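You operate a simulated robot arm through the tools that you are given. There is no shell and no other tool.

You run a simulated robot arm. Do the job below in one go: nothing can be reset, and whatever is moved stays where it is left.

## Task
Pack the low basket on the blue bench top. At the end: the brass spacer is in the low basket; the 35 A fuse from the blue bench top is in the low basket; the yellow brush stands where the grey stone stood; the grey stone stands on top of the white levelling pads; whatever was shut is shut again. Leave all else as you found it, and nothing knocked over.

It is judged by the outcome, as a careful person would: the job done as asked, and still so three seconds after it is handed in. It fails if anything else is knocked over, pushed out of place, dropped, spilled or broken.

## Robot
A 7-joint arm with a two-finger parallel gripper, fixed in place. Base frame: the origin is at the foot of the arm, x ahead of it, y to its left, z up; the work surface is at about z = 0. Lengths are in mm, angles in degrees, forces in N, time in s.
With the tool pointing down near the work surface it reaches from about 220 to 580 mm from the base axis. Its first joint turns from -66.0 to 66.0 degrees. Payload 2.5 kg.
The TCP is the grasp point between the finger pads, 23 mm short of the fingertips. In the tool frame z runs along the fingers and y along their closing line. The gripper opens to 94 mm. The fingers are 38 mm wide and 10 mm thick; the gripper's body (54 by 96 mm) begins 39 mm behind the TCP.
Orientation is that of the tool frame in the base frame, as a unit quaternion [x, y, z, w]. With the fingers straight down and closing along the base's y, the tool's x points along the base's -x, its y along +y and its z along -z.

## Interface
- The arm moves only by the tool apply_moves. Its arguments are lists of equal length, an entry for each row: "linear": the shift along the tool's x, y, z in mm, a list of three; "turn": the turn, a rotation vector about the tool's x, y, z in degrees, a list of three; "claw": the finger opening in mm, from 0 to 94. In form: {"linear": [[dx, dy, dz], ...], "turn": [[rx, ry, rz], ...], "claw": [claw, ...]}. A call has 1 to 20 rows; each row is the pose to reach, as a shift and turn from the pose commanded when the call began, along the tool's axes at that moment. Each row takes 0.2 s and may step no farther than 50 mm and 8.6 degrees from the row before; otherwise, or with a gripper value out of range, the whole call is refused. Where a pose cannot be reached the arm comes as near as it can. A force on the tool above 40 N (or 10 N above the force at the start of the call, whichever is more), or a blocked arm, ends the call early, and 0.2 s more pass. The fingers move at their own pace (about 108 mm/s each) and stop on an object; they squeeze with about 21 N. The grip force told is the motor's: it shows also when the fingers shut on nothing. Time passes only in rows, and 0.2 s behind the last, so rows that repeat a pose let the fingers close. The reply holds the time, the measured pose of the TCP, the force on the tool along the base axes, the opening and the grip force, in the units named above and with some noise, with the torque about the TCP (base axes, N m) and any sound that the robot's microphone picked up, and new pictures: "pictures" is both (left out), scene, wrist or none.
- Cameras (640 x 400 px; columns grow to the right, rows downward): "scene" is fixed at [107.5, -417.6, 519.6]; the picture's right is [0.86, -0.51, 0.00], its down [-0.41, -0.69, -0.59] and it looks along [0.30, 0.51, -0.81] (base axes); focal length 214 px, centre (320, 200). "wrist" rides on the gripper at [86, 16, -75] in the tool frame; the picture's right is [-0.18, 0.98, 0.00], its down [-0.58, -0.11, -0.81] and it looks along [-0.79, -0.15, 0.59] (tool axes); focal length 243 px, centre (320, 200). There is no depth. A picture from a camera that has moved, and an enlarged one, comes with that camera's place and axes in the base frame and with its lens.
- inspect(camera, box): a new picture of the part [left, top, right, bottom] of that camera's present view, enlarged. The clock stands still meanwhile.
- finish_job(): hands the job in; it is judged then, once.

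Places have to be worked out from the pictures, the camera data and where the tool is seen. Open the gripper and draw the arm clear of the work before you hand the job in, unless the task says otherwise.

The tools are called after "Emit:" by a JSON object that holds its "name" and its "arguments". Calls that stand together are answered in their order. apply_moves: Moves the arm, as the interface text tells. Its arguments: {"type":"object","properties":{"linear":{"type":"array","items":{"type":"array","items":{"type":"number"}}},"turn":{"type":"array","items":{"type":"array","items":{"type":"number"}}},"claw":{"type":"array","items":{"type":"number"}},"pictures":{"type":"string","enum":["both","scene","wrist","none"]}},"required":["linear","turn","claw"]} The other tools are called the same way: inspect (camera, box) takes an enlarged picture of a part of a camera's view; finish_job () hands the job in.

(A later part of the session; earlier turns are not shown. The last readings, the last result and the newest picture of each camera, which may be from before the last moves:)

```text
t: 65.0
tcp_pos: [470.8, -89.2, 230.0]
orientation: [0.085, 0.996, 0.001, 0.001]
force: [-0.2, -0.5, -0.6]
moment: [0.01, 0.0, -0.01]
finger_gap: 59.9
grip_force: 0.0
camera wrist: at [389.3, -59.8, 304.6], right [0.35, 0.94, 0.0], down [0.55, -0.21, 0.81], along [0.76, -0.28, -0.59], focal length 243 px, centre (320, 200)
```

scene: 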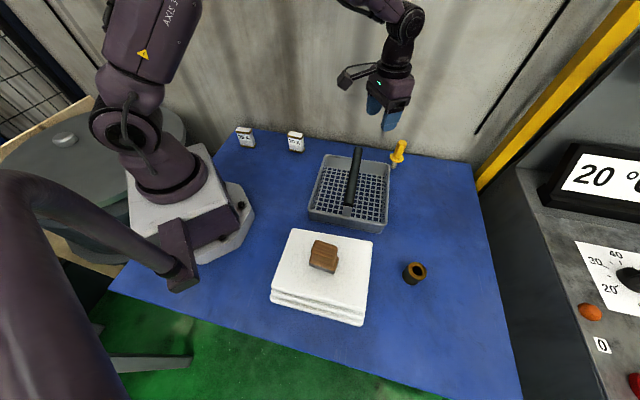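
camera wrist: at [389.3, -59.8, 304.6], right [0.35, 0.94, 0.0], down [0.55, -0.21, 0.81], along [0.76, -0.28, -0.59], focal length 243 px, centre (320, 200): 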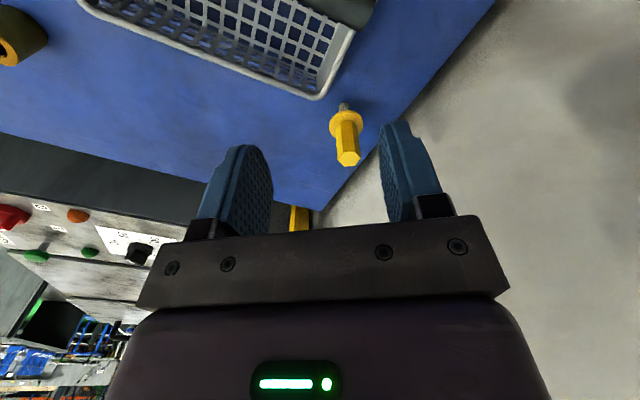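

Emit:
{"name": "inspect", "arguments": {"camera": "wrist", "box": [300, 80, 400, 180]}}

Emit:
{"name": "inspect", "arguments": {"camera": "scene", "box": [260, 200, 450, 330]}}

Emit:
{"name": "inspect", "arguments": {"camera": "scene", "box": [375, 130, 425, 170]}}

```text
4.00 times, centred on (350, 130) of wrist
camera zoom: at [389.3, -59.8, 304.6], right [0.35, 0.94, 0.0], down [0.55, -0.21, 0.81], along [0.76, -0.28, -0.59], focal length 970 px, centre (200, 480)
```

zoom: 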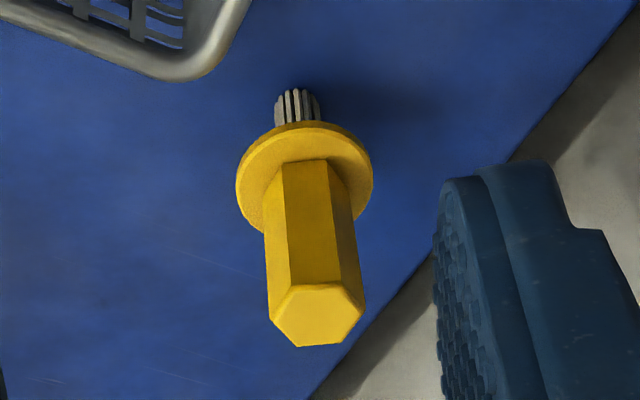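

```text
3.08 times, centred on (355, 265) of scene
camera zoom: at [107.5, -417.6, 519.6], right [0.86, -0.51, 0.0], down [-0.41, -0.69, -0.59], along [0.3, 0.51, -0.81], focal length 660 px, centre (212, 0)
```

zoom: 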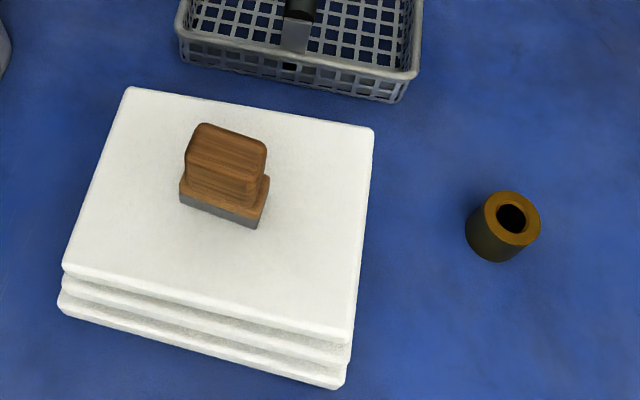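

```text
10.00 times, centred on (400, 150) of scene
camera zoom: at [107.5, -417.6, 519.6], right [0.86, -0.51, 0.0], down [-0.41, -0.69, -0.59], along [0.3, 0.51, -0.81], focal length 2145 px, centre (-480, 700)
```

zoom: 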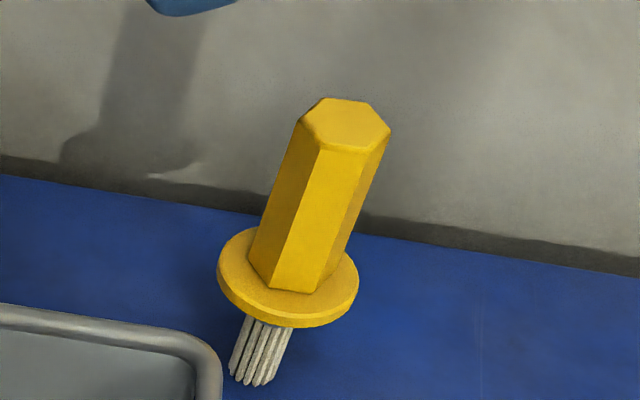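

Triangulation puts the brush at about (585,-97), 101 mm tall, collar at z≈48, hex grip about 25 mm across with flats facing 103.8°. I move above it at z≈160 with the matching yaw and check whether the arm reaches there upright.

Emit:
{"name": "apply_moves", "arguments": {"linear": [[-20, 2.2, 10], [-45, 5, 25], [-70, 7.8, 40], [-95, 10.6, 55], [-114.5, 12.8, 70], [-114.5, 12.8, 70]], "turn": [[0, 0, -5], [0, 0, -10], [0, 0, -15], [0, 0, -20], [0, 0, -23.8], [0, 0, -23.8]], "claw": [60, 60, 60, 60, 60, 60]}}

```text
t: 66.4
tcp_pos: [583.7, -96.4, 160.2]
orientation: [-0.122, 0.993, 0.001, 0.001]
force: [-0.3, 0.0, -0.2]
moment: [0.02, -0.02, -0.01]
finger_gap: 59.7
grip_force: 0.1
camera wrist: at [497.4, -101.9, 234.7], right [-0.06, 1.0, 0.0], down [0.59, 0.03, 0.81], along [0.81, 0.05, -0.59], focal length 243 px, centre (320, 200)
```

scene: 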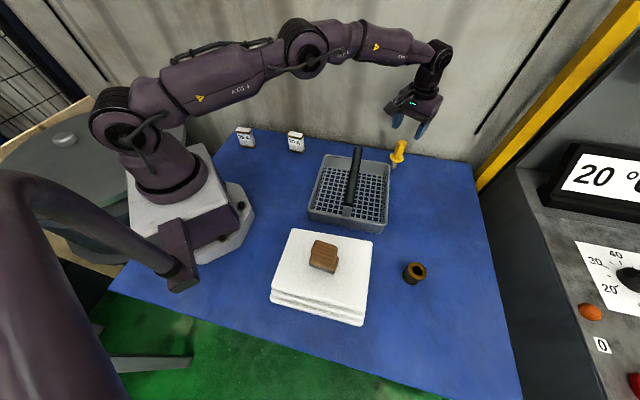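
wrist: 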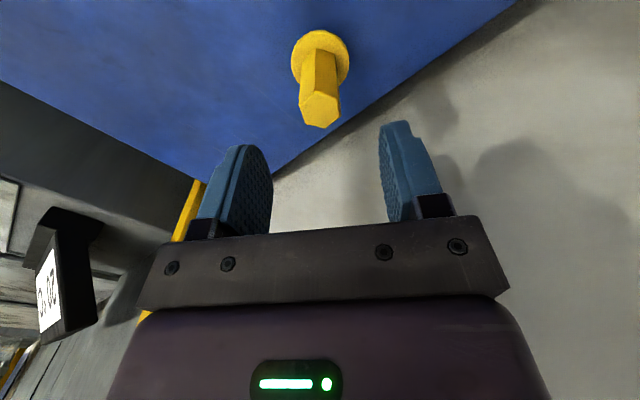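

Reached upright and the brush is centred in the wrist view. I lower with the fingers open around the grip, first to z≈115, checking that the pose is held.

Emit:
{"name": "apply_moves", "arguments": {"linear": [[0, 0, 15], [0, 0, 30], [0, 0, 45], [0, 0, 45]], "turn": [[0, 0, 0], [0, 0, 0], [0, 0, 0], [0, 0, 0]], "claw": [60, 60, 60, 60]}}

```text
t: 67.4
tcp_pos: [584.7, -96.2, 113.8]
orientation: [-0.121, 0.993, 0.0, 0.001]
force: [-1.4, 0.5, -0.2]
moment: [-0.01, 0.01, -0.02]
finger_gap: 60.0
grip_force: 0.0
camera wrist: at [498.1, -102.2, 188.9], right [-0.06, 1.0, 0.0], down [0.59, 0.03, 0.81], along [0.81, 0.05, -0.59], focal length 243 px, centre (320, 200)
```

scene: 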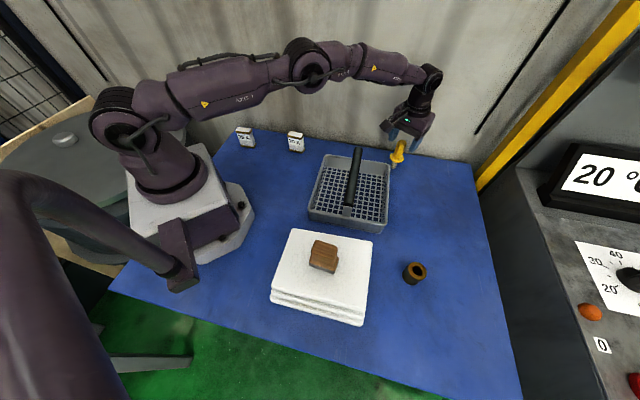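
wrist: 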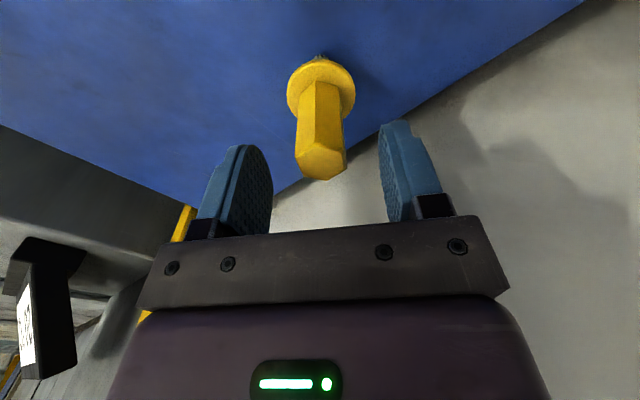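

Emit:
{"name": "inspect", "arguments": {"camera": "wrist", "box": [230, 30, 410, 200]}}

```text
2.35 times, centred on (320, 115) of wrist
camera zoom: at [498.1, -102.2, 188.9], right [-0.06, 1.0, 0.0], down [0.59, 0.03, 0.81], along [0.81, 0.05, -0.59], focal length 571 px, centre (320, 400)
```

zoom: 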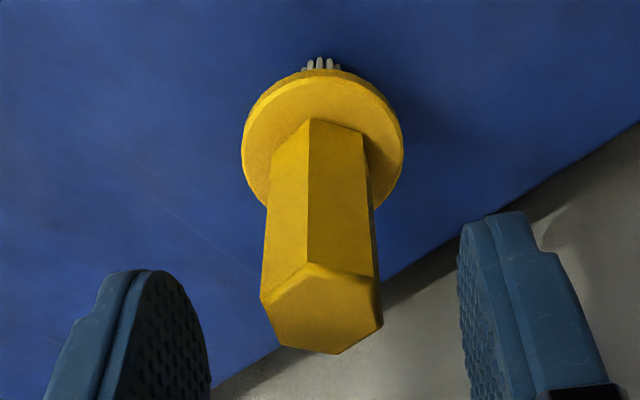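

The grip's flats match the finger direction within about 2°, and the brush is centred at (586,-96.5). I descend to z≈76 (tips above the collar) and close.

Emit:
{"name": "apply_moves", "arguments": {"linear": [[0, 0, 13], [0, 0, 26], [0, 0, 39], [0, 0, 39], [0, 0, 39], [0, 0, 39], [0, 0, 39]], "turn": [[0, 0, 0], [0, 0, 0], [0, 0, 0], [0, 0, 0], [0, 0, 0], [0, 0, 0], [0, 0, 0]], "claw": [60, 60, 60, 60, 36, 15, 15]}}

```text
t: 69.0
tcp_pos: [583.5, -95.7, 75.3]
orientation: [-0.12, 0.993, 0.001, 0.001]
force: [-0.5, -0.4, -0.4]
moment: [0.0, -0.01, 0.01]
finger_gap: 23.3
grip_force: 20.7
camera wrist: at [497.3, -101.4, 149.7], right [-0.06, 1.0, 0.0], down [0.59, 0.03, 0.81], along [0.81, 0.05, -0.59], focal length 243 px, centre (320, 200)
```

scene: 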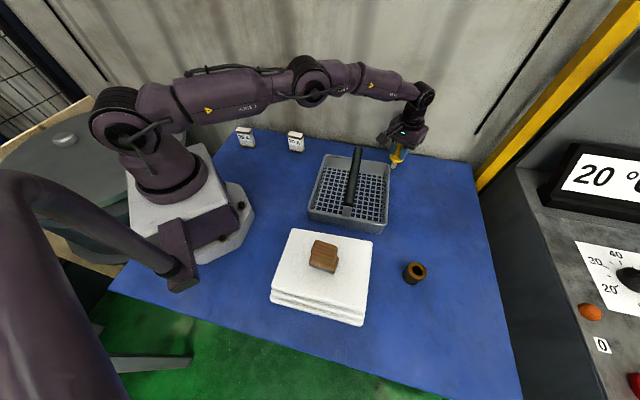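
wrist: 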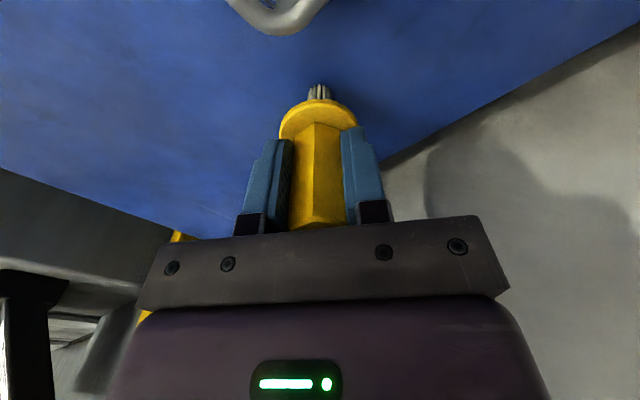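

The brush is held (23.3 mm). I lift it 94 mm and carry it around the basket's outer side to above the stone's old place (458,-310).

Emit:
{"name": "apply_moves", "arguments": {"linear": [[0, 0, -8], [0, 0, -28], [0, 0, -60], [0, 0, -94], [12, -12.1, -94], [32, -32.4, -94], [54, -54.7, -94], [76, -76.9, -94], [98, -99.2, -94], [120, -121.4, -94], [142, -143.7, -94], [160, -161.9, -94], [170, -172, -94], [174, -176.1, -94], [174, -176.1, -94]], "turn": [[0, 0, 0], [0, 0, 0], [0, 0, 0], [0, 0, 0], [0, 0, 3], [0, 0, 6], [0, 0, 9], [0, 0, 12], [0, 0, 15], [0, 0, 18], [0, 0, 21], [0, 0, 24], [0, 0, 27], [0, 0, 30], [0, 0, 30]], "claw": [15, 15, 15, 15, 15, 15, 15, 15, 15, 15, 15, 15, 15, 15, 15]}}

```text
t: 72.2
tcp_pos: [455.5, -310.0, 169.4]
orientation: [0.141, 0.99, 0.001, 0.001]
force: [0.1, 0.5, 0.1]
moment: [0.01, 0.02, 0.02]
finger_gap: 23.7
grip_force: 21.5
camera wrist: at [378.4, -270.9, 244.3], right [0.45, 0.89, 0.0], down [0.53, -0.27, 0.81], along [0.72, -0.36, -0.59], focal length 243 px, centre (320, 200)
```

scene: 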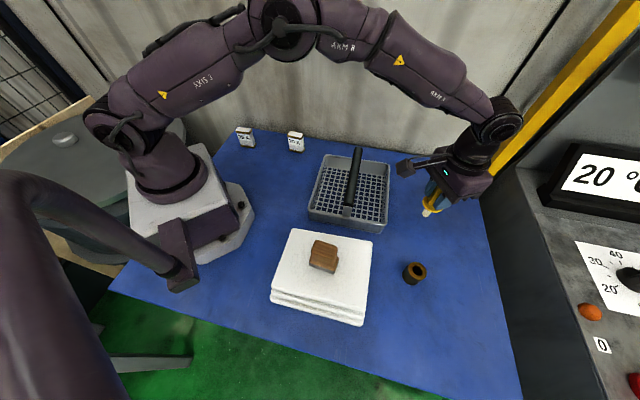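
wrist: 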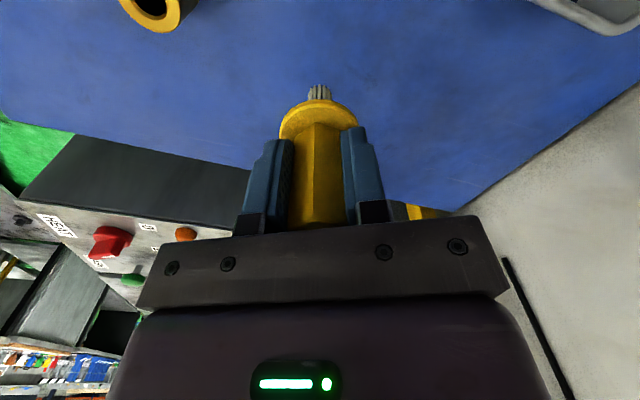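

Upright over the spot. I lower to just above the bench, then feel for contact.

Emit:
{"name": "apply_moves", "arguments": {"linear": [[0, 0, 25], [0, 0, 50], [0, 0, 75], [0, 0, 88], [0, 0, 92], [0, 0, 92]], "turn": [[0, 0, 0], [0, 0, 0], [0, 0, 0], [0, 0, 0], [0, 0, 0], [0, 0, 0]], "claw": [15, 15, 15, 15, 15, 15], "pictures": "wrist"}}

```text
t: 73.6
tcp_pos: [456.7, -309.3, 78.7]
orientation: [0.14, 0.99, 0.0, 0.002]
force: [-0.5, -0.8, -0.1]
moment: [0.02, 0.0, 0.03]
finger_gap: 23.6
grip_force: 20.8
camera wrist: at [379.6, -270.3, 153.1], right [0.45, 0.89, 0.0], down [0.53, -0.27, 0.81], along [0.72, -0.36, -0.59], focal length 243 px, centre (320, 200)
```

wrist: 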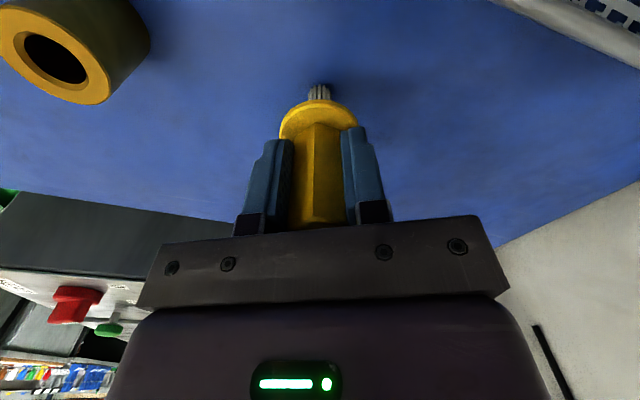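

Emit:
{"name": "apply_moves", "arguments": {"linear": [[0, 0, 0.7], [0, 0, 1.4], [0, 0, 1.4]], "turn": [[0, 0, 0], [0, 0, 0], [0, 0, 0]], "claw": [15, 15, 15], "pictures": "none"}}

```text
t: 74.4
tcp_pos: [457.6, -308.9, 76.9]
orientation: [0.14, 0.99, 0.001, 0.001]
force: [0.0, -0.6, -0.1]
moment: [0.0, 0.0, 0.0]
finger_gap: 23.8
grip_force: 21.0
```

Emit:
{"name": "apply_moves", "arguments": {"linear": [[0, 0, 0.4], [0, 0, 0.8], [0, 0, 0.8]], "turn": [[0, 0, 0], [0, 0, 0], [0, 0, 0]], "claw": [15, 15, 15], "pictures": "none"}}

```text
t: 75.2
tcp_pos: [456.8, -309.1, 75.2]
orientation: [0.14, 0.99, 0.001, 0.001]
force: [0.7, -0.2, -0.2]
moment: [0.0, 0.01, 0.0]
finger_gap: 23.6
grip_force: 20.7
```

Emit:
{"name": "apply_moves", "arguments": {"linear": [[0, 0, 0.4], [0, 0, 0.8], [0, 0, 0.8]], "turn": [[0, 0, 0], [0, 0, 0], [0, 0, 0]], "claw": [15, 15, 15], "pictures": "none"}}

```text
t: 76.0
tcp_pos: [455.5, -307.4, 74.5]
orientation: [0.14, 0.99, 0.0, 0.001]
force: [0.6, -0.3, 0.1]
moment: [0.01, 0.01, -0.01]
finger_gap: 23.5
grip_force: 21.5
```

Emit:
{"name": "apply_moves", "arguments": {"linear": [[0, 0, 0.4], [0, 0, 0.8], [0, 0, 0.8]], "turn": [[0, 0, 0], [0, 0, 0], [0, 0, 0]], "claw": [15, 15, 15], "pictures": "wrist"}}

Emit:
{"name": "inspect", "arguments": {"camera": "scene", "box": [390, 185, 470, 240]}}

```text
t: 76.8
tcp_pos: [456.9, -309.6, 72.9]
orientation: [0.14, 0.99, 0.001, 0.0]
force: [-2.2, 1.3, 8.8]
moment: [0.13, 0.22, 0.0]
finger_gap: 23.4
grip_force: 21.4
camera wrist: at [380.0, -270.4, 149.6], right [0.45, 0.89, 0.0], down [0.53, -0.27, 0.81], along [0.72, -0.36, -0.59], focal length 243 px, centre (320, 200)
```

wrist: 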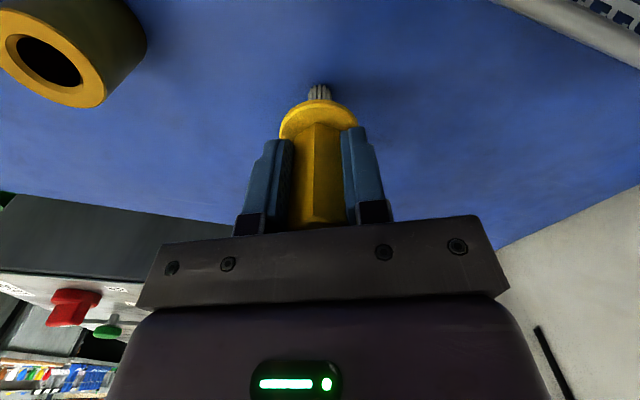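

```text
7.27 times, centred on (430, 212) of scene
camera zoom: at [107.4, -417.6, 519.7], right [0.86, -0.51, 0.0], down [-0.41, -0.69, -0.59], along [0.3, 0.51, -0.81], focal length 1560 px, centre (-480, 109)
```

zoom: 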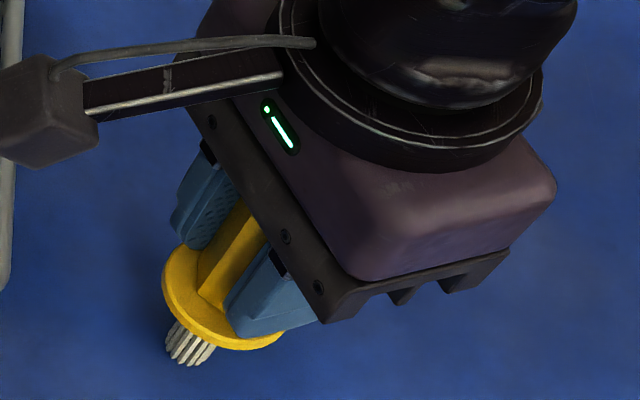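

Contact at 8.8 N and the brush stands upright. I ease off slightly, open slowly, and rise straight up.

Emit:
{"name": "apply_moves", "arguments": {"linear": [[0, 0, -0.3], [0, 0, -0.3], [0, 0, -0.3], [0, 0, -0.3], [0, 0, -0.3], [0, 0, -0.3], [0, 0, -15], [0, 0, -35], [0, 0, -65], [0, 0, -95], [0, 0, -95]], "turn": [[0, 0, 0], [0, 0, 0], [0, 0, 0], [0, 0, 0], [0, 0, 0], [0, 0, 0], [0, 0, 0], [0, 0, 0], [0, 0, 0], [0, 0, 0], [0, 0, 0]], "claw": [15, 24, 28, 36, 50, 60, 60, 60, 60, 60, 60]}}

Emit:
{"name": "inspect", "arguments": {"camera": "scene", "box": [390, 185, 470, 240]}}

```text
t: 79.2
tcp_pos: [457.0, -308.7, 168.9]
orientation: [0.14, 0.99, 0.002, 0.001]
force: [-0.4, 0.2, 0.2]
moment: [-0.03, 0.02, 0.01]
finger_gap: 59.8
grip_force: 0.1
camera wrist: at [379.3, -269.5, 242.5], right [0.45, 0.89, 0.0], down [0.53, -0.27, 0.81], along [0.72, -0.36, -0.59], focal length 243 px, centre (320, 200)
```

scene: 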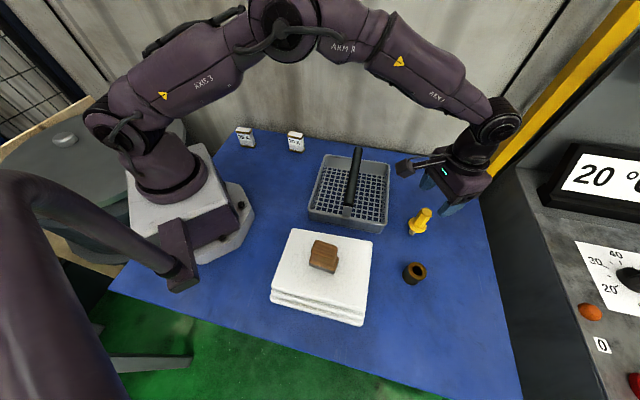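
wrist: 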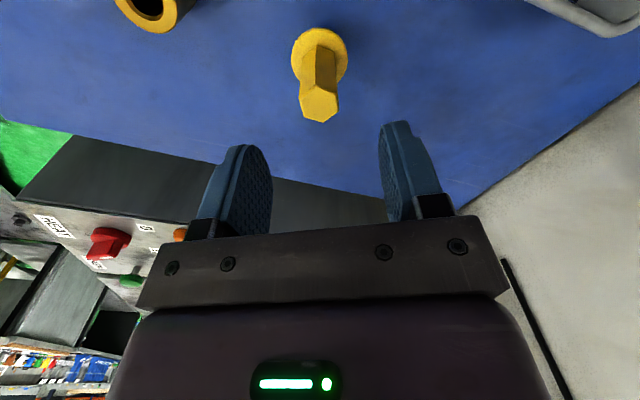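

```text
7.27 times, centred on (430, 212) of scene
camera zoom: at [107.4, -417.6, 519.6], right [0.86, -0.51, 0.0], down [-0.41, -0.69, -0.59], along [0.3, 0.51, -0.81], focal length 1560 px, centre (-480, 109)
```

zoom: 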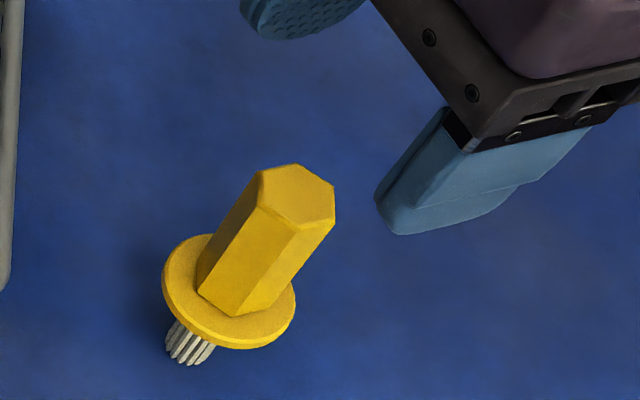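

The brush stands upright where the stone stood. Next the spacer at (371,-394.5): since the wrist camera must not hit the tall pads, I approach with the tool yawed to 90° so the camera points away from them.

Emit:
{"name": "apply_moves", "arguments": {"linear": [[4, -7, 0], [10, -18, 0], [17, -30, 0], [24, -43, 0], [31, -56, 0], [38, -68, 0], [45, -80, 0], [52, -93, 10], [58.7, -105, 25], [58.7, -105, 45], [58.7, -105, 60], [58.7, -105, 60]], "turn": [[0, 0, 8], [0, 0, 16], [0, 0, 24], [0, 0, 32], [0, 0, 40], [0, 0, 48], [0, 0, 56], [0, 0, 64], [0, 0, 72], [0, 0, 73.8], [0, 0, 73.8], [0, 0, 73.8]], "claw": [60, 60, 60, 65, 70, 75, 75, 75, 75, 75, 75, 75]}}

```text
t: 81.8
tcp_pos: [371.8, -393.9, 109.1]
orientation: [0.707, 0.707, 0.002, 0.001]
force: [-1.0, 0.4, 0.3]
moment: [0.02, 0.0, 0.0]
finger_gap: 75.0
grip_force: 0.1
camera wrist: at [389.6, -308.1, 183.9], right [0.98, -0.18, 0.0], down [-0.11, -0.58, 0.81], along [-0.15, -0.79, -0.59], focal length 243 px, centre (320, 200)
```

scene: 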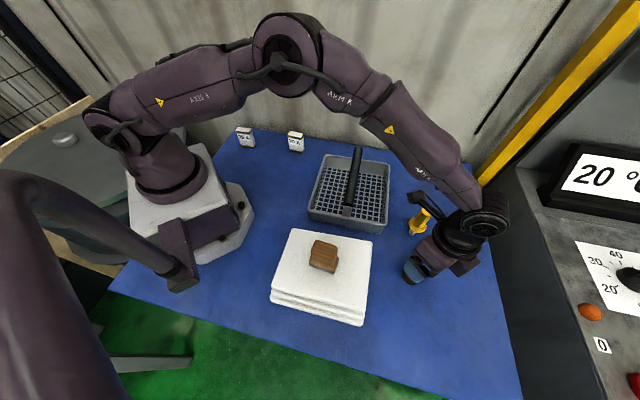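
wrist: 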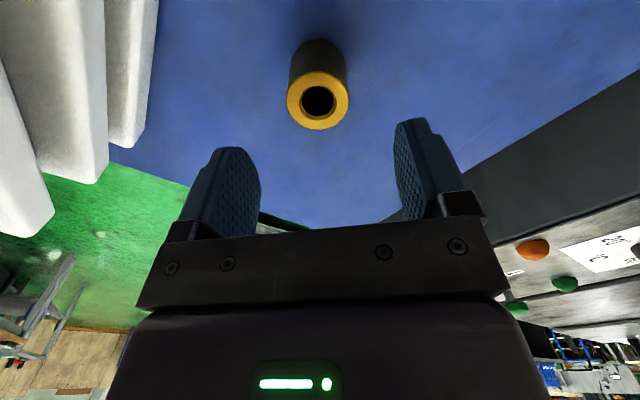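

The spacer is centred below the gripper. I descend to z≈32 (tips at 9 mm) and close on it.

Emit:
{"name": "apply_moves", "arguments": {"linear": [[0, 0, 20], [0, 0, 40], [0, 0, 60], [0, 0, 72], [0, 0, 77], [0, 0, 77], [0, 0, 77], [0, 0, 77], [0, 0, 77]], "turn": [[0, 0, 0], [0, 0, 0], [0, 0, 0], [0, 0, 0], [0, 0, 0], [0, 0, 0], [0, 0, 0], [0, 0, 0], [0, 0, 0]], "claw": [75, 75, 75, 75, 75, 50, 30, 30, 30]}}

```text
t: 83.8
tcp_pos: [372.8, -392.4, 31.9]
orientation: [0.707, 0.708, 0.001, 0.0]
force: [-0.3, -0.4, -0.4]
moment: [-0.02, 0.02, -0.01]
finger_gap: 39.3
grip_force: 20.8
camera wrist: at [389.3, -307.5, 106.3], right [0.98, -0.18, 0.0], down [-0.11, -0.58, 0.81], along [-0.15, -0.79, -0.59], focal length 243 px, centre (320, 200)
```

scene: 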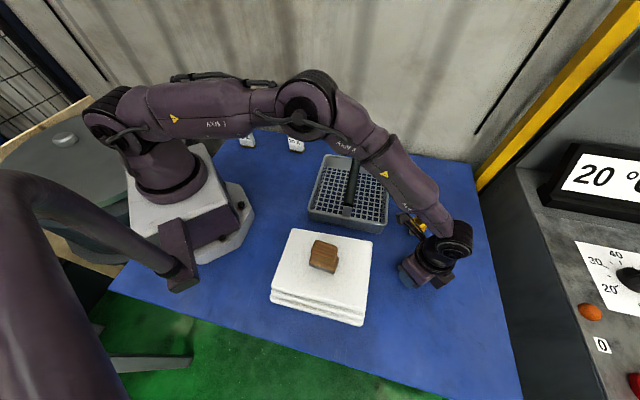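
wrist: 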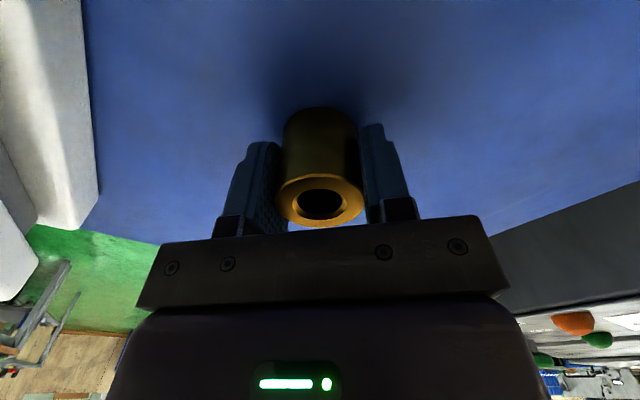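

The spacer is held (39.3 mm). I lift it 170 mm, then carry it over the basket to above its left compartment near (314,-117), yawing the tool to 44° so its camera stays clear of the handle.

Emit:
{"name": "apply_moves", "arguments": {"linear": [[0, 0, -10], [0, 0, -40], [0, 0, -80], [0, 0, -125], [0, 0, -167], [15, -3.1, -170], [45, -9.3, -170], [80, -16.5, -170], [115, -23.8, -170], [150, -31, -170], [185, -38.3, -170], [220, -45.5, -170], [250, -51.7, -170], [270, -55.9, -170], [277, -57.3, -170], [277, -57.3, -170]], "turn": [[0, 0, 0], [0, 0, 0], [0, 0, 0], [0, 0, 0], [0, 0, 0], [0, 0, -3], [0, 0, -8], [0, 0, -13], [0, 0, -18], [0, 0, -23], [0, 0, -28], [0, 0, -33], [0, 0, -38], [0, 0, -43], [0, 0, -46], [0, 0, -46]], "claw": [30, 30, 30, 30, 30, 30, 30, 30, 30, 30, 30, 30, 30, 30, 30, 30]}}

```text
t: 87.2
tcp_pos: [311.9, -117.1, 201.4]
orientation: [0.373, 0.928, 0.001, 0.001]
force: [-0.2, -0.9, -2.2]
moment: [-0.01, -0.01, 0.02]
finger_gap: 39.0
grip_force: 20.9
camera wrist: at [263.1, -45.9, 277.0], right [0.81, 0.58, 0.0], down [0.34, -0.48, 0.81], along [0.47, -0.65, -0.59], focal length 243 px, centre (320, 200)
```

scene: 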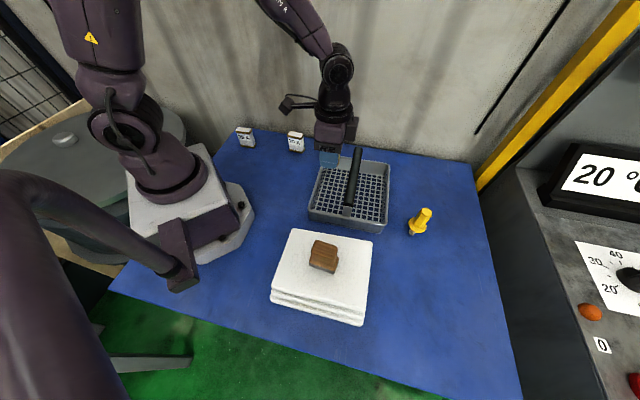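
wrist: 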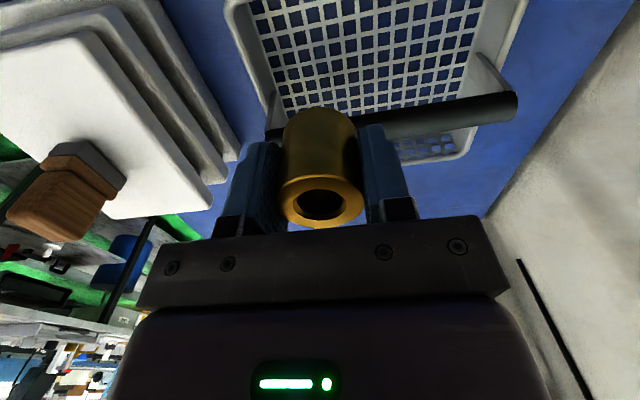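

The spacer hangs above the left compartment. I enlarge the wrist view to check the alignment with the handle and rims.

Emit:
{"name": "inspect", "arguments": {"camera": "wrist", "box": [210, 0, 540, 210]}}

Emit:
{"name": "inspect", "arguments": {"camera": "scene", "box": [280, 110, 440, 240]}}

```text
1.90 times, centred on (375, 105) of wrist
camera zoom: at [263.1, -45.9, 277.0], right [0.81, 0.58, 0.0], down [0.34, -0.48, 0.81], along [0.47, -0.65, -0.59], focal length 462 px, centre (215, 381)
```

zoom: 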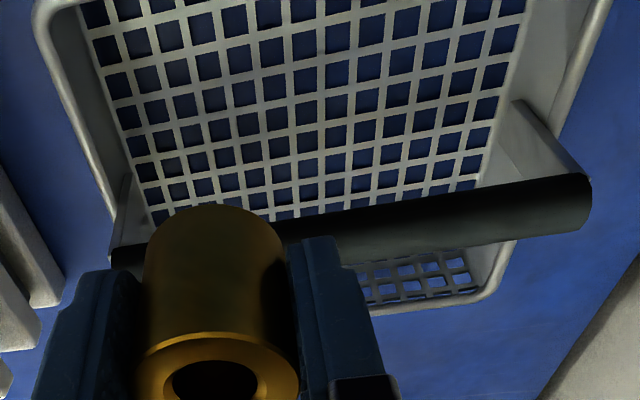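

```text
3.08 times, centred on (360, 175) of scene
camera zoom: at [107.5, -417.6, 519.6], right [0.86, -0.51, 0.0], down [-0.41, -0.69, -0.59], along [0.3, 0.51, -0.81], focal length 660 px, centre (197, 277)
```

zoom: 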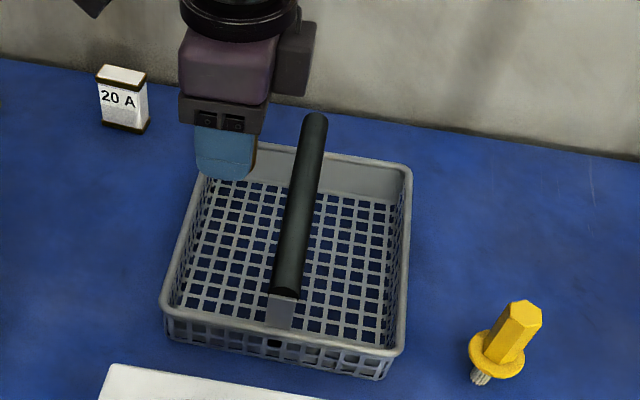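

Something to check before lowering: there is a dark box on the side of the gripper facing the handle. I enlarge it to see how far it sticks out and how low it reaches.

Emit:
{"name": "inspect", "arguments": {"camera": "scene", "box": [300, 80, 380, 180]}}

```text
4.00 times, centred on (340, 130) of scene
camera zoom: at [107.5, -417.6, 519.6], right [0.86, -0.51, 0.0], down [-0.41, -0.69, -0.59], along [0.3, 0.51, -0.81], focal length 858 px, centre (240, 480)
```

zoom: 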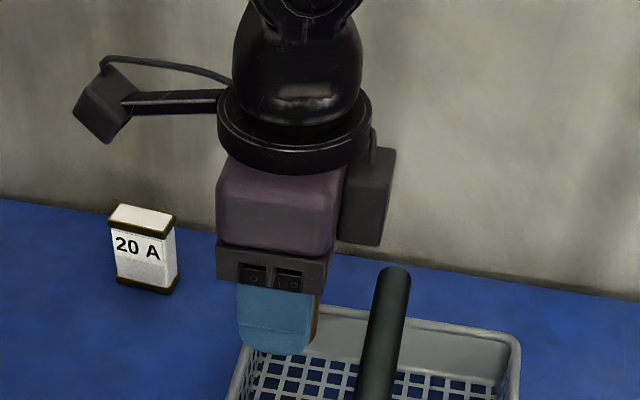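

The box reaches about 52 mm toward the handle and its bottom would come level with the handle, so an upright insertion is too tight. I'll set the spacer down on free bench at about (260,50) and re-grip it with the tool leaning 15° away from the handle. First I carry it there.

Emit:
{"name": "apply_moves", "arguments": {"linear": [[15, 8, 0], [45, 24, 0], [80, 42.8, 0], [115, 61.5, 10], [140, 74.9, 25], [155.2, 83, 50], [155.2, 83, 85], [155.2, 83, 120], [155.2, 83, 150], [155.2, 83, 164], [155.2, 83, 167], [155.2, 83, 167]], "turn": [[0, 0, 0], [0, 0, 0], [0, 0, 0], [0, 0, 0], [0, 0, 0], [0, 0, 0], [0, 0, 0], [0, 0, 0], [0, 0, 0], [0, 0, 0], [0, 0, 0], [0, 0, 0]], "claw": [30, 30, 30, 30, 30, 30, 30, 30, 30, 30, 30, 30]}}

```text
t: 89.8
tcp_pos: [260.9, 50.0, 36.9]
orientation: [0.373, 0.928, 0.0, 0.0]
force: [0.2, -0.5, -2.4]
moment: [-0.02, 0.01, -0.02]
finger_gap: 39.0
grip_force: 20.9
camera wrist: at [210.1, 120.2, 110.8], right [0.81, 0.58, 0.0], down [0.34, -0.48, 0.81], along [0.47, -0.66, -0.59], focal length 243 px, centre (320, 200)
```

scene: 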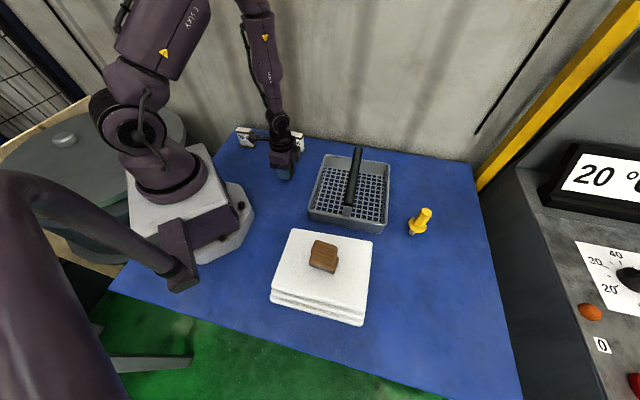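
wrist: 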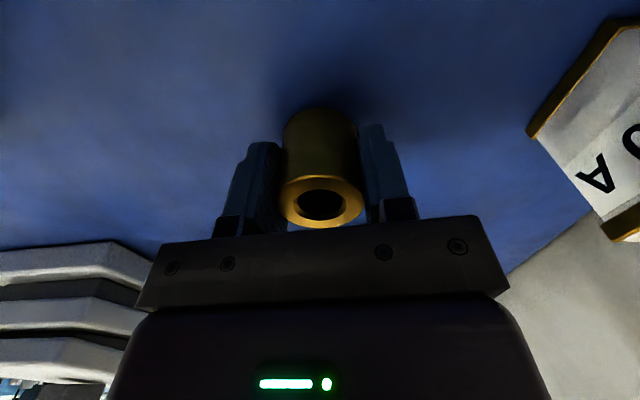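

Close to the bench with only the weight showing. I step down to contact.

Emit:
{"name": "apply_moves", "arguments": {"linear": [[0, 0, 1], [0, 0, 2], [0, 0, 2.5], [0, 0, 2.5]], "turn": [[0, 0, 0], [0, 0, 0], [0, 0, 0], [0, 0, 0]], "claw": [30, 30, 30, 30], "pictures": "none"}}

```text
t: 90.8
tcp_pos: [259.5, 50.2, 32.8]
orientation: [0.374, 0.927, 0.001, 0.0]
force: [-0.2, 0.2, -3.2]
moment: [0.01, 0.01, 0.01]
finger_gap: 39.1
grip_force: 20.6
```

Emit:
{"name": "apply_moves", "arguments": {"linear": [[0, 0, 0.5], [0, 0, 1], [0, 0, 1]], "turn": [[0, 0, 0], [0, 0, 0], [0, 0, 0]], "claw": [30, 30, 30], "pictures": "none"}}

```text
t: 91.6
tcp_pos: [259.2, 52.2, 32.1]
orientation: [0.374, 0.927, 0.001, 0.0]
force: [0.2, 0.8, -2.7]
moment: [-0.01, 0.0, 0.0]
finger_gap: 39.0
grip_force: 20.8
```

Emit:
{"name": "apply_moves", "arguments": {"linear": [[0, 0, 0.5], [0, 0, 1], [0, 0, 1]], "turn": [[0, 0, 0], [0, 0, 0], [0, 0, 0]], "claw": [30, 30, 30], "pictures": "none"}}

```text
t: 92.4
tcp_pos: [259.3, 50.3, 32.0]
orientation: [0.374, 0.928, 0.002, 0.0]
force: [0.4, 0.0, 12.3]
moment: [-0.08, 0.26, 0.04]
finger_gap: 38.9
grip_force: 21.2
```

The spacer stands on the bench. I open, rise 5 mm, lean the tool 15° about its closing axis, and close again.

Emit:
{"name": "apply_moves", "arguments": {"linear": [[0, 0, -0.5], [0, 0, -0.5], [0, 0, -3], [0, 0, -5], [0, 0, -5], [0, 0, -5], [0, 0, -5], [0, 0, -5], [0, 0, -5]], "turn": [[0, 0, 0], [0, 0, 0], [0, 0, 0], [0, -7.5, 0], [0, -15, 0], [0, -15, 0], [0, -15, 0], [0, -15, 0], [0, -15, 0]], "claw": [50, 75, 75, 75, 75, 75, 50, 30, 30]}}

```text
t: 94.4
tcp_pos: [260.1, 49.9, 36.4]
orientation: [0.371, 0.919, -0.048, 0.122]
force: [0.1, 0.4, 2.2]
moment: [-0.11, 0.01, 0.01]
finger_gap: 38.7
grip_force: 21.5
camera wrist: at [198.0, 132.9, 85.7], right [0.81, 0.58, 0.05], down [0.18, -0.32, 0.93], along [0.56, -0.74, -0.37], focal length 243 px, centre (320, 200)
```

scene: 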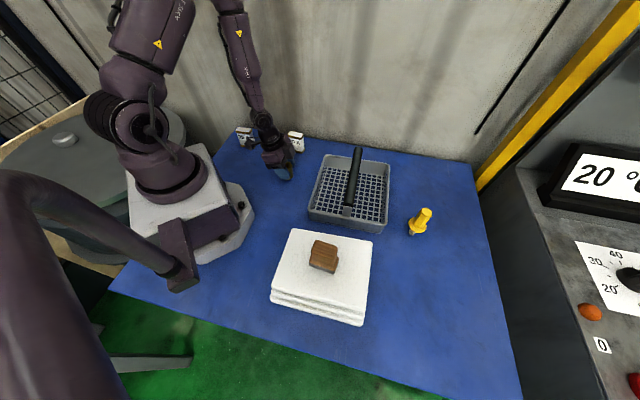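
wrist: 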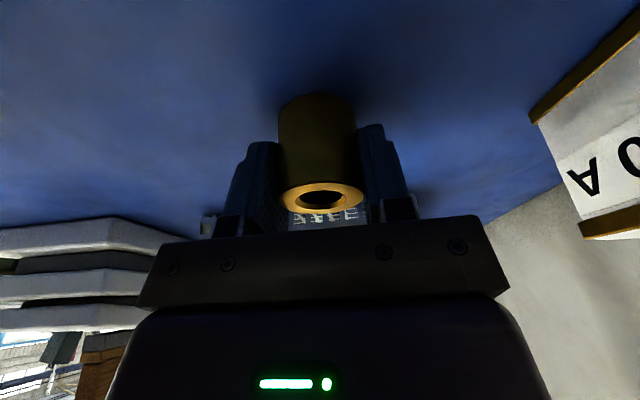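

Re-gripped with the lean (38.7 mm). I lift it 110 mm and move over the left compartment at about (313,-112).

Emit:
{"name": "apply_moves", "arguments": {"linear": [[-3.9, 0, -14.5], [-11.6, 0, -43.5], [-20.7, 0, -77.3], [-28.5, 0, -106.3], [-42, -7.4, -102.7], [-72, -24, -94.5], [-102, -40.5, -86.4], [-132, -57, -78.4], [-158, -71.3, -71.4], [-174, -80.1, -67.3], [-174, -80.1, -67.3]], "turn": [[0, 0, 0], [0, 0, 0], [0, 0, 0], [0, 0, 0], [0, 0, 0], [0, 0, 0], [0, 0, 0], [0, 0, 0], [0, 0, 0], [0, 0, 0], [0, 0, 0]], "claw": [30, 30, 30, 30, 30, 30, 30, 30, 30, 30, 30]}}

Emit:
{"name": "inspect", "arguments": {"camera": "scene", "box": [280, 110, 440, 240]}}

```text
t: 96.8
tcp_pos: [312.0, -112.6, 144.7]
orientation: [0.371, 0.919, -0.048, 0.122]
force: [0.8, -0.5, -3.1]
moment: [0.02, 0.02, -0.01]
finger_gap: 38.9
grip_force: 20.5
camera wrist: at [249.7, -30.7, 195.0], right [0.81, 0.59, 0.05], down [0.18, -0.32, 0.93], along [0.56, -0.74, -0.37], focal length 243 px, centre (320, 200)
```

scene: 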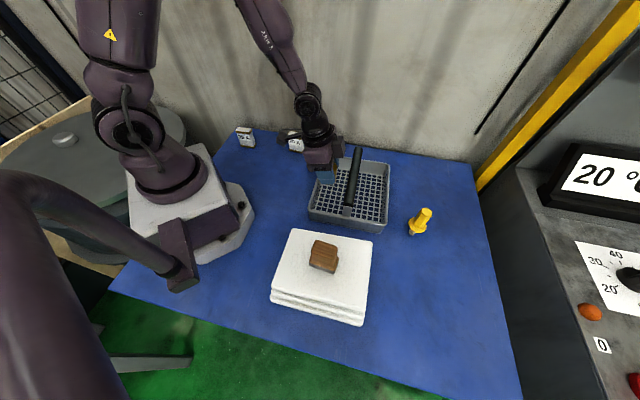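
wrist: 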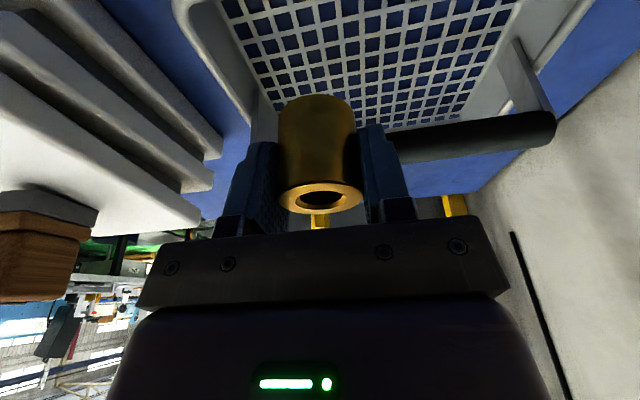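

```text
3.08 times, centred on (360, 175) of scene
camera zoom: at [107.5, -417.6, 519.6], right [0.86, -0.51, 0.0], down [-0.41, -0.69, -0.59], along [0.3, 0.51, -0.81], focal length 660 px, centre (197, 277)
```

zoom: 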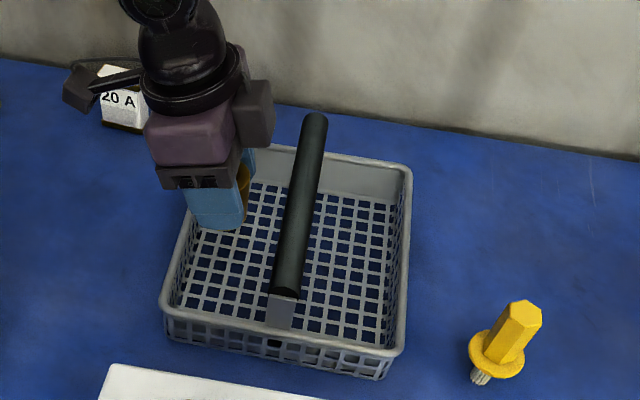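

Lateral clearances look good. I lower the spacer into the compartment to about 24 mm above the bench level.

Emit:
{"name": "apply_moves", "arguments": {"linear": [[5.2, 0, 19.3], [10.4, 0, 38.6], [15.5, 0, 58], [19.4, 0, 72.5], [22.3, 0, 83.1], [22.3, 0, 83.1]], "turn": [[0, 0, 0], [0, 0, 0], [0, 0, 0], [0, 0, 0], [0, 0, 0], [0, 0, 0]], "claw": [30, 30, 30, 30, 30, 30]}}

Emit:
{"name": "inspect", "arguments": {"camera": "scene", "box": [280, 110, 440, 240]}}

```text
t: 98.2
tcp_pos: [311.7, -112.2, 59.3]
orientation: [0.371, 0.919, -0.048, 0.122]
force: [1.0, -0.2, -2.4]
moment: [0.0, 0.03, 0.01]
finger_gap: 39.1
grip_force: 20.7
camera wrist: at [251.0, -30.1, 109.1], right [0.81, 0.58, 0.05], down [0.18, -0.32, 0.93], along [0.56, -0.74, -0.37], focal length 243 px, centre (320, 200)
```

scene: 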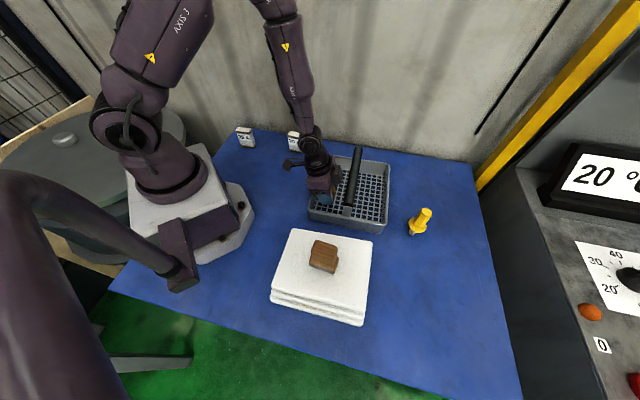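
wrist: 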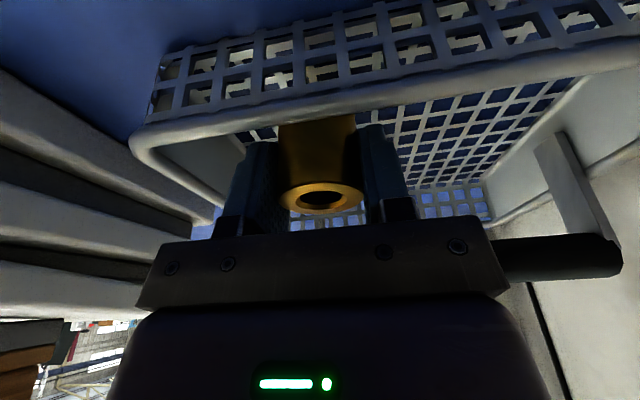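

```text
3.08 times, centred on (360, 175) of scene
camera zoom: at [107.5, -417.6, 519.6], right [0.86, -0.51, 0.0], down [-0.41, -0.69, -0.59], along [0.3, 0.51, -0.81], focal length 660 px, centre (197, 277)
```

zoom: 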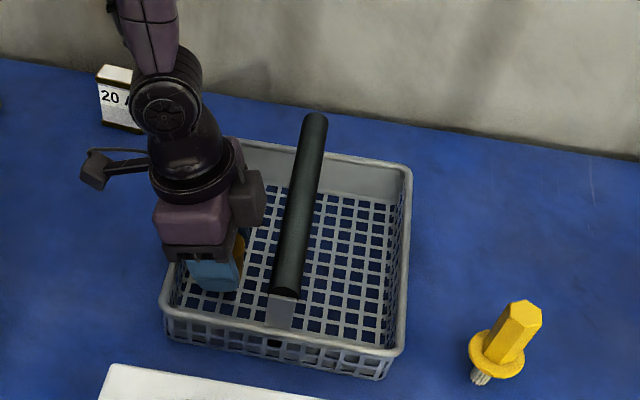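

It is inside and clear of the handle. I lower further until the floor is felt.

Emit:
{"name": "apply_moves", "arguments": {"linear": [[1.8, 0, 6.8], [3.4, 0, 12.6], [4.4, 0, 16.4], [4.4, 0, 16.4]], "turn": [[0, 0, 0], [0, 0, 0], [0, 0, 0], [0, 0, 0]], "claw": [30, 30, 30, 30], "pictures": "none"}}

```text
t: 99.2
tcp_pos: [312.4, -111.6, 42.6]
orientation: [0.37, 0.92, -0.048, 0.122]
force: [-0.3, 0.4, -3.8]
moment: [0.01, 0.02, 0.03]
finger_gap: 39.1
grip_force: 20.8
```

Emit:
{"name": "apply_moves", "arguments": {"linear": [[0.26, 0, 0.97], [0.52, 0, 1.93], [0.52, 0, 1.93]], "turn": [[0, 0, 0], [0, 0, 0], [0, 0, 0]], "claw": [30, 30, 30], "pictures": "none"}}

```text
t: 100.0
tcp_pos: [312.4, -111.3, 41.5]
orientation: [0.371, 0.919, -0.048, 0.121]
force: [-0.2, -0.3, -2.1]
moment: [0.02, 0.01, -0.01]
finger_gap: 39.0
grip_force: 20.9
```

Emit:
{"name": "apply_moves", "arguments": {"linear": [[0.26, 0, 0.97], [0.52, 0, 1.93], [0.52, 0, 1.93]], "turn": [[0, 0, 0], [0, 0, 0], [0, 0, 0]], "claw": [30, 30, 30], "pictures": "none"}}

```text
t: 100.8
tcp_pos: [313.5, -112.1, 39.2]
orientation: [0.37, 0.92, -0.047, 0.122]
force: [-2.5, 0.8, 17.2]
moment: [-0.07, 0.11, 0.11]
finger_gap: 39.0
grip_force: 21.1
```

The spacer rests on the basket floor. I ease off, open to 58 mm, and rise vertically out of the basket.

Emit:
{"name": "apply_moves", "arguments": {"linear": [[-0.13, 0, -0.48], [-0.13, 0, -0.48], [-0.13, 0, -0.48], [-0.13, 0, -0.48], [-3.9, 0, -14.5], [-10.4, 0, -38.6], [-18.1, 0, -67.6], [-28.5, 0, -106.3], [-28.5, 0, -106.3]], "turn": [[0, 0, 0], [0, 0, 0], [0, 0, 0], [0, 0, 0], [0, 0, 0], [0, 0, 0], [0, 0, 0], [0, 0, 0], [0, 0, 0]], "claw": [30, 46, 58, 58, 58, 58, 58, 58, 58]}}

Emit:
{"name": "inspect", "arguments": {"camera": "scene", "box": [280, 110, 440, 240]}}

```text
t: 102.8
tcp_pos: [312.8, -110.6, 148.3]
orientation: [0.371, 0.92, -0.048, 0.122]
force: [-1.0, 0.3, 0.3]
moment: [-0.01, 0.02, 0.02]
finger_gap: 58.1
grip_force: 0.1
camera wrist: at [251.7, -28.6, 198.8], right [0.81, 0.58, 0.05], down [0.18, -0.32, 0.93], along [0.56, -0.74, -0.37], focal length 243 px, centre (320, 200)
```

scene: 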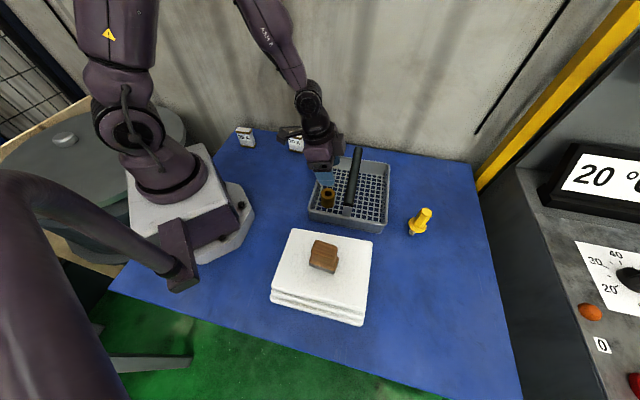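
wrist: 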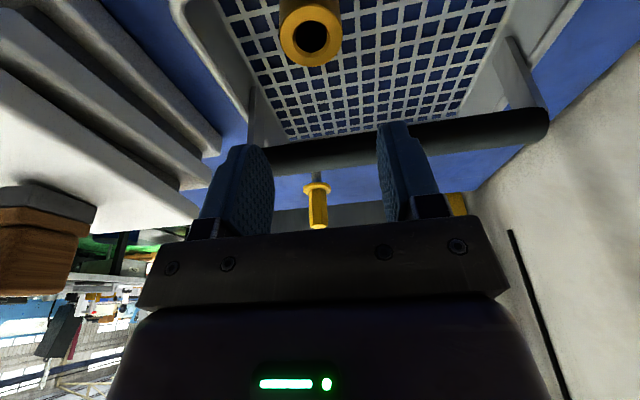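

```text
3.08 times, centred on (360, 175) of scene
camera zoom: at [107.4, -417.6, 519.6], right [0.86, -0.51, 0.0], down [-0.41, -0.69, -0.59], along [0.3, 0.51, -0.81], focal length 660 px, centre (197, 277)
```

zoom: 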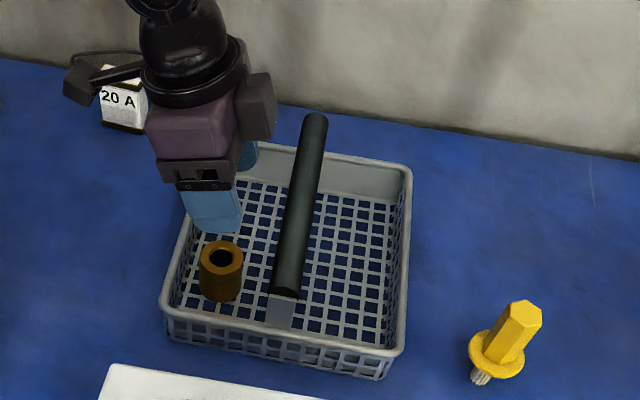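

The spacer stands in the basket and the basket has not shifted. Now the 35 A fuse: keeping the lean, I swing over to above it at about (202,258), z≈149, yawing so the fingers close along its 50 mm width.

Emit:
{"name": "apply_moves", "arguments": {"linear": [[13, 7.6, -3.5], [39, 22.7, -10.5], [68.3, 39.8, -18.3], [97.6, 56.9, -26.2], [126.9, 73.9, -34], [156.2, 91, -41.9], [185.5, 108, -49.7], [214.8, 125.1, -57.6], [244.1, 142.1, -65.4], [273.3, 159.2, -73.2], [299.4, 174.3, -80.2], [325.4, 189.5, -87.2], [325.4, 189.5, -87.2]], "turn": [[-0.98, 0, -3.64], [-2.93, 0, -10.93], [-5.12, 0, -19.1], [-7.32, 0, -27.3], [-9.5, 0, -35.5], [-11.7, 0, -43.7], [-13.9, 0, -51.9], [-16.1, 0, -60.1], [-18.3, 0, -68.3], [-20.5, 0, -76.5], [-22.4, 0, -83.8], [-24.4, 0, -91.1], [-24.4, 0, -91.1]], "claw": [58, 60, 65, 70, 75, 80, 80, 80, 80, 80, 80, 80, 80]}}

```text
t: 105.6
tcp_pos: [201.6, 261.1, 150.7]
orientation: [-0.424, 0.896, 0.056, 0.118]
force: [0.8, 0.8, 1.0]
moment: [0.0, 0.01, -0.03]
finger_gap: 79.9
grip_force: 0.1
camera wrist: at [125.6, 191.7, 201.0], right [-0.65, 0.76, 0.05], down [0.31, 0.2, 0.93], along [0.7, 0.62, -0.36], focal length 243 px, centre (320, 200)
```

scene: 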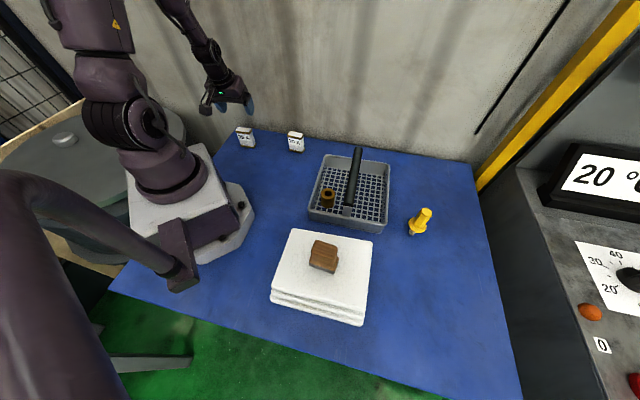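
wrist: 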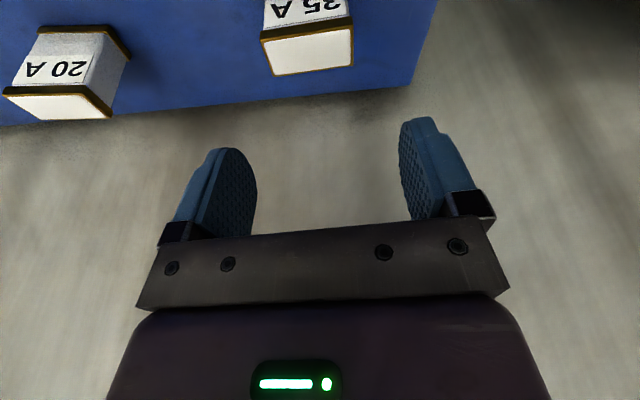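

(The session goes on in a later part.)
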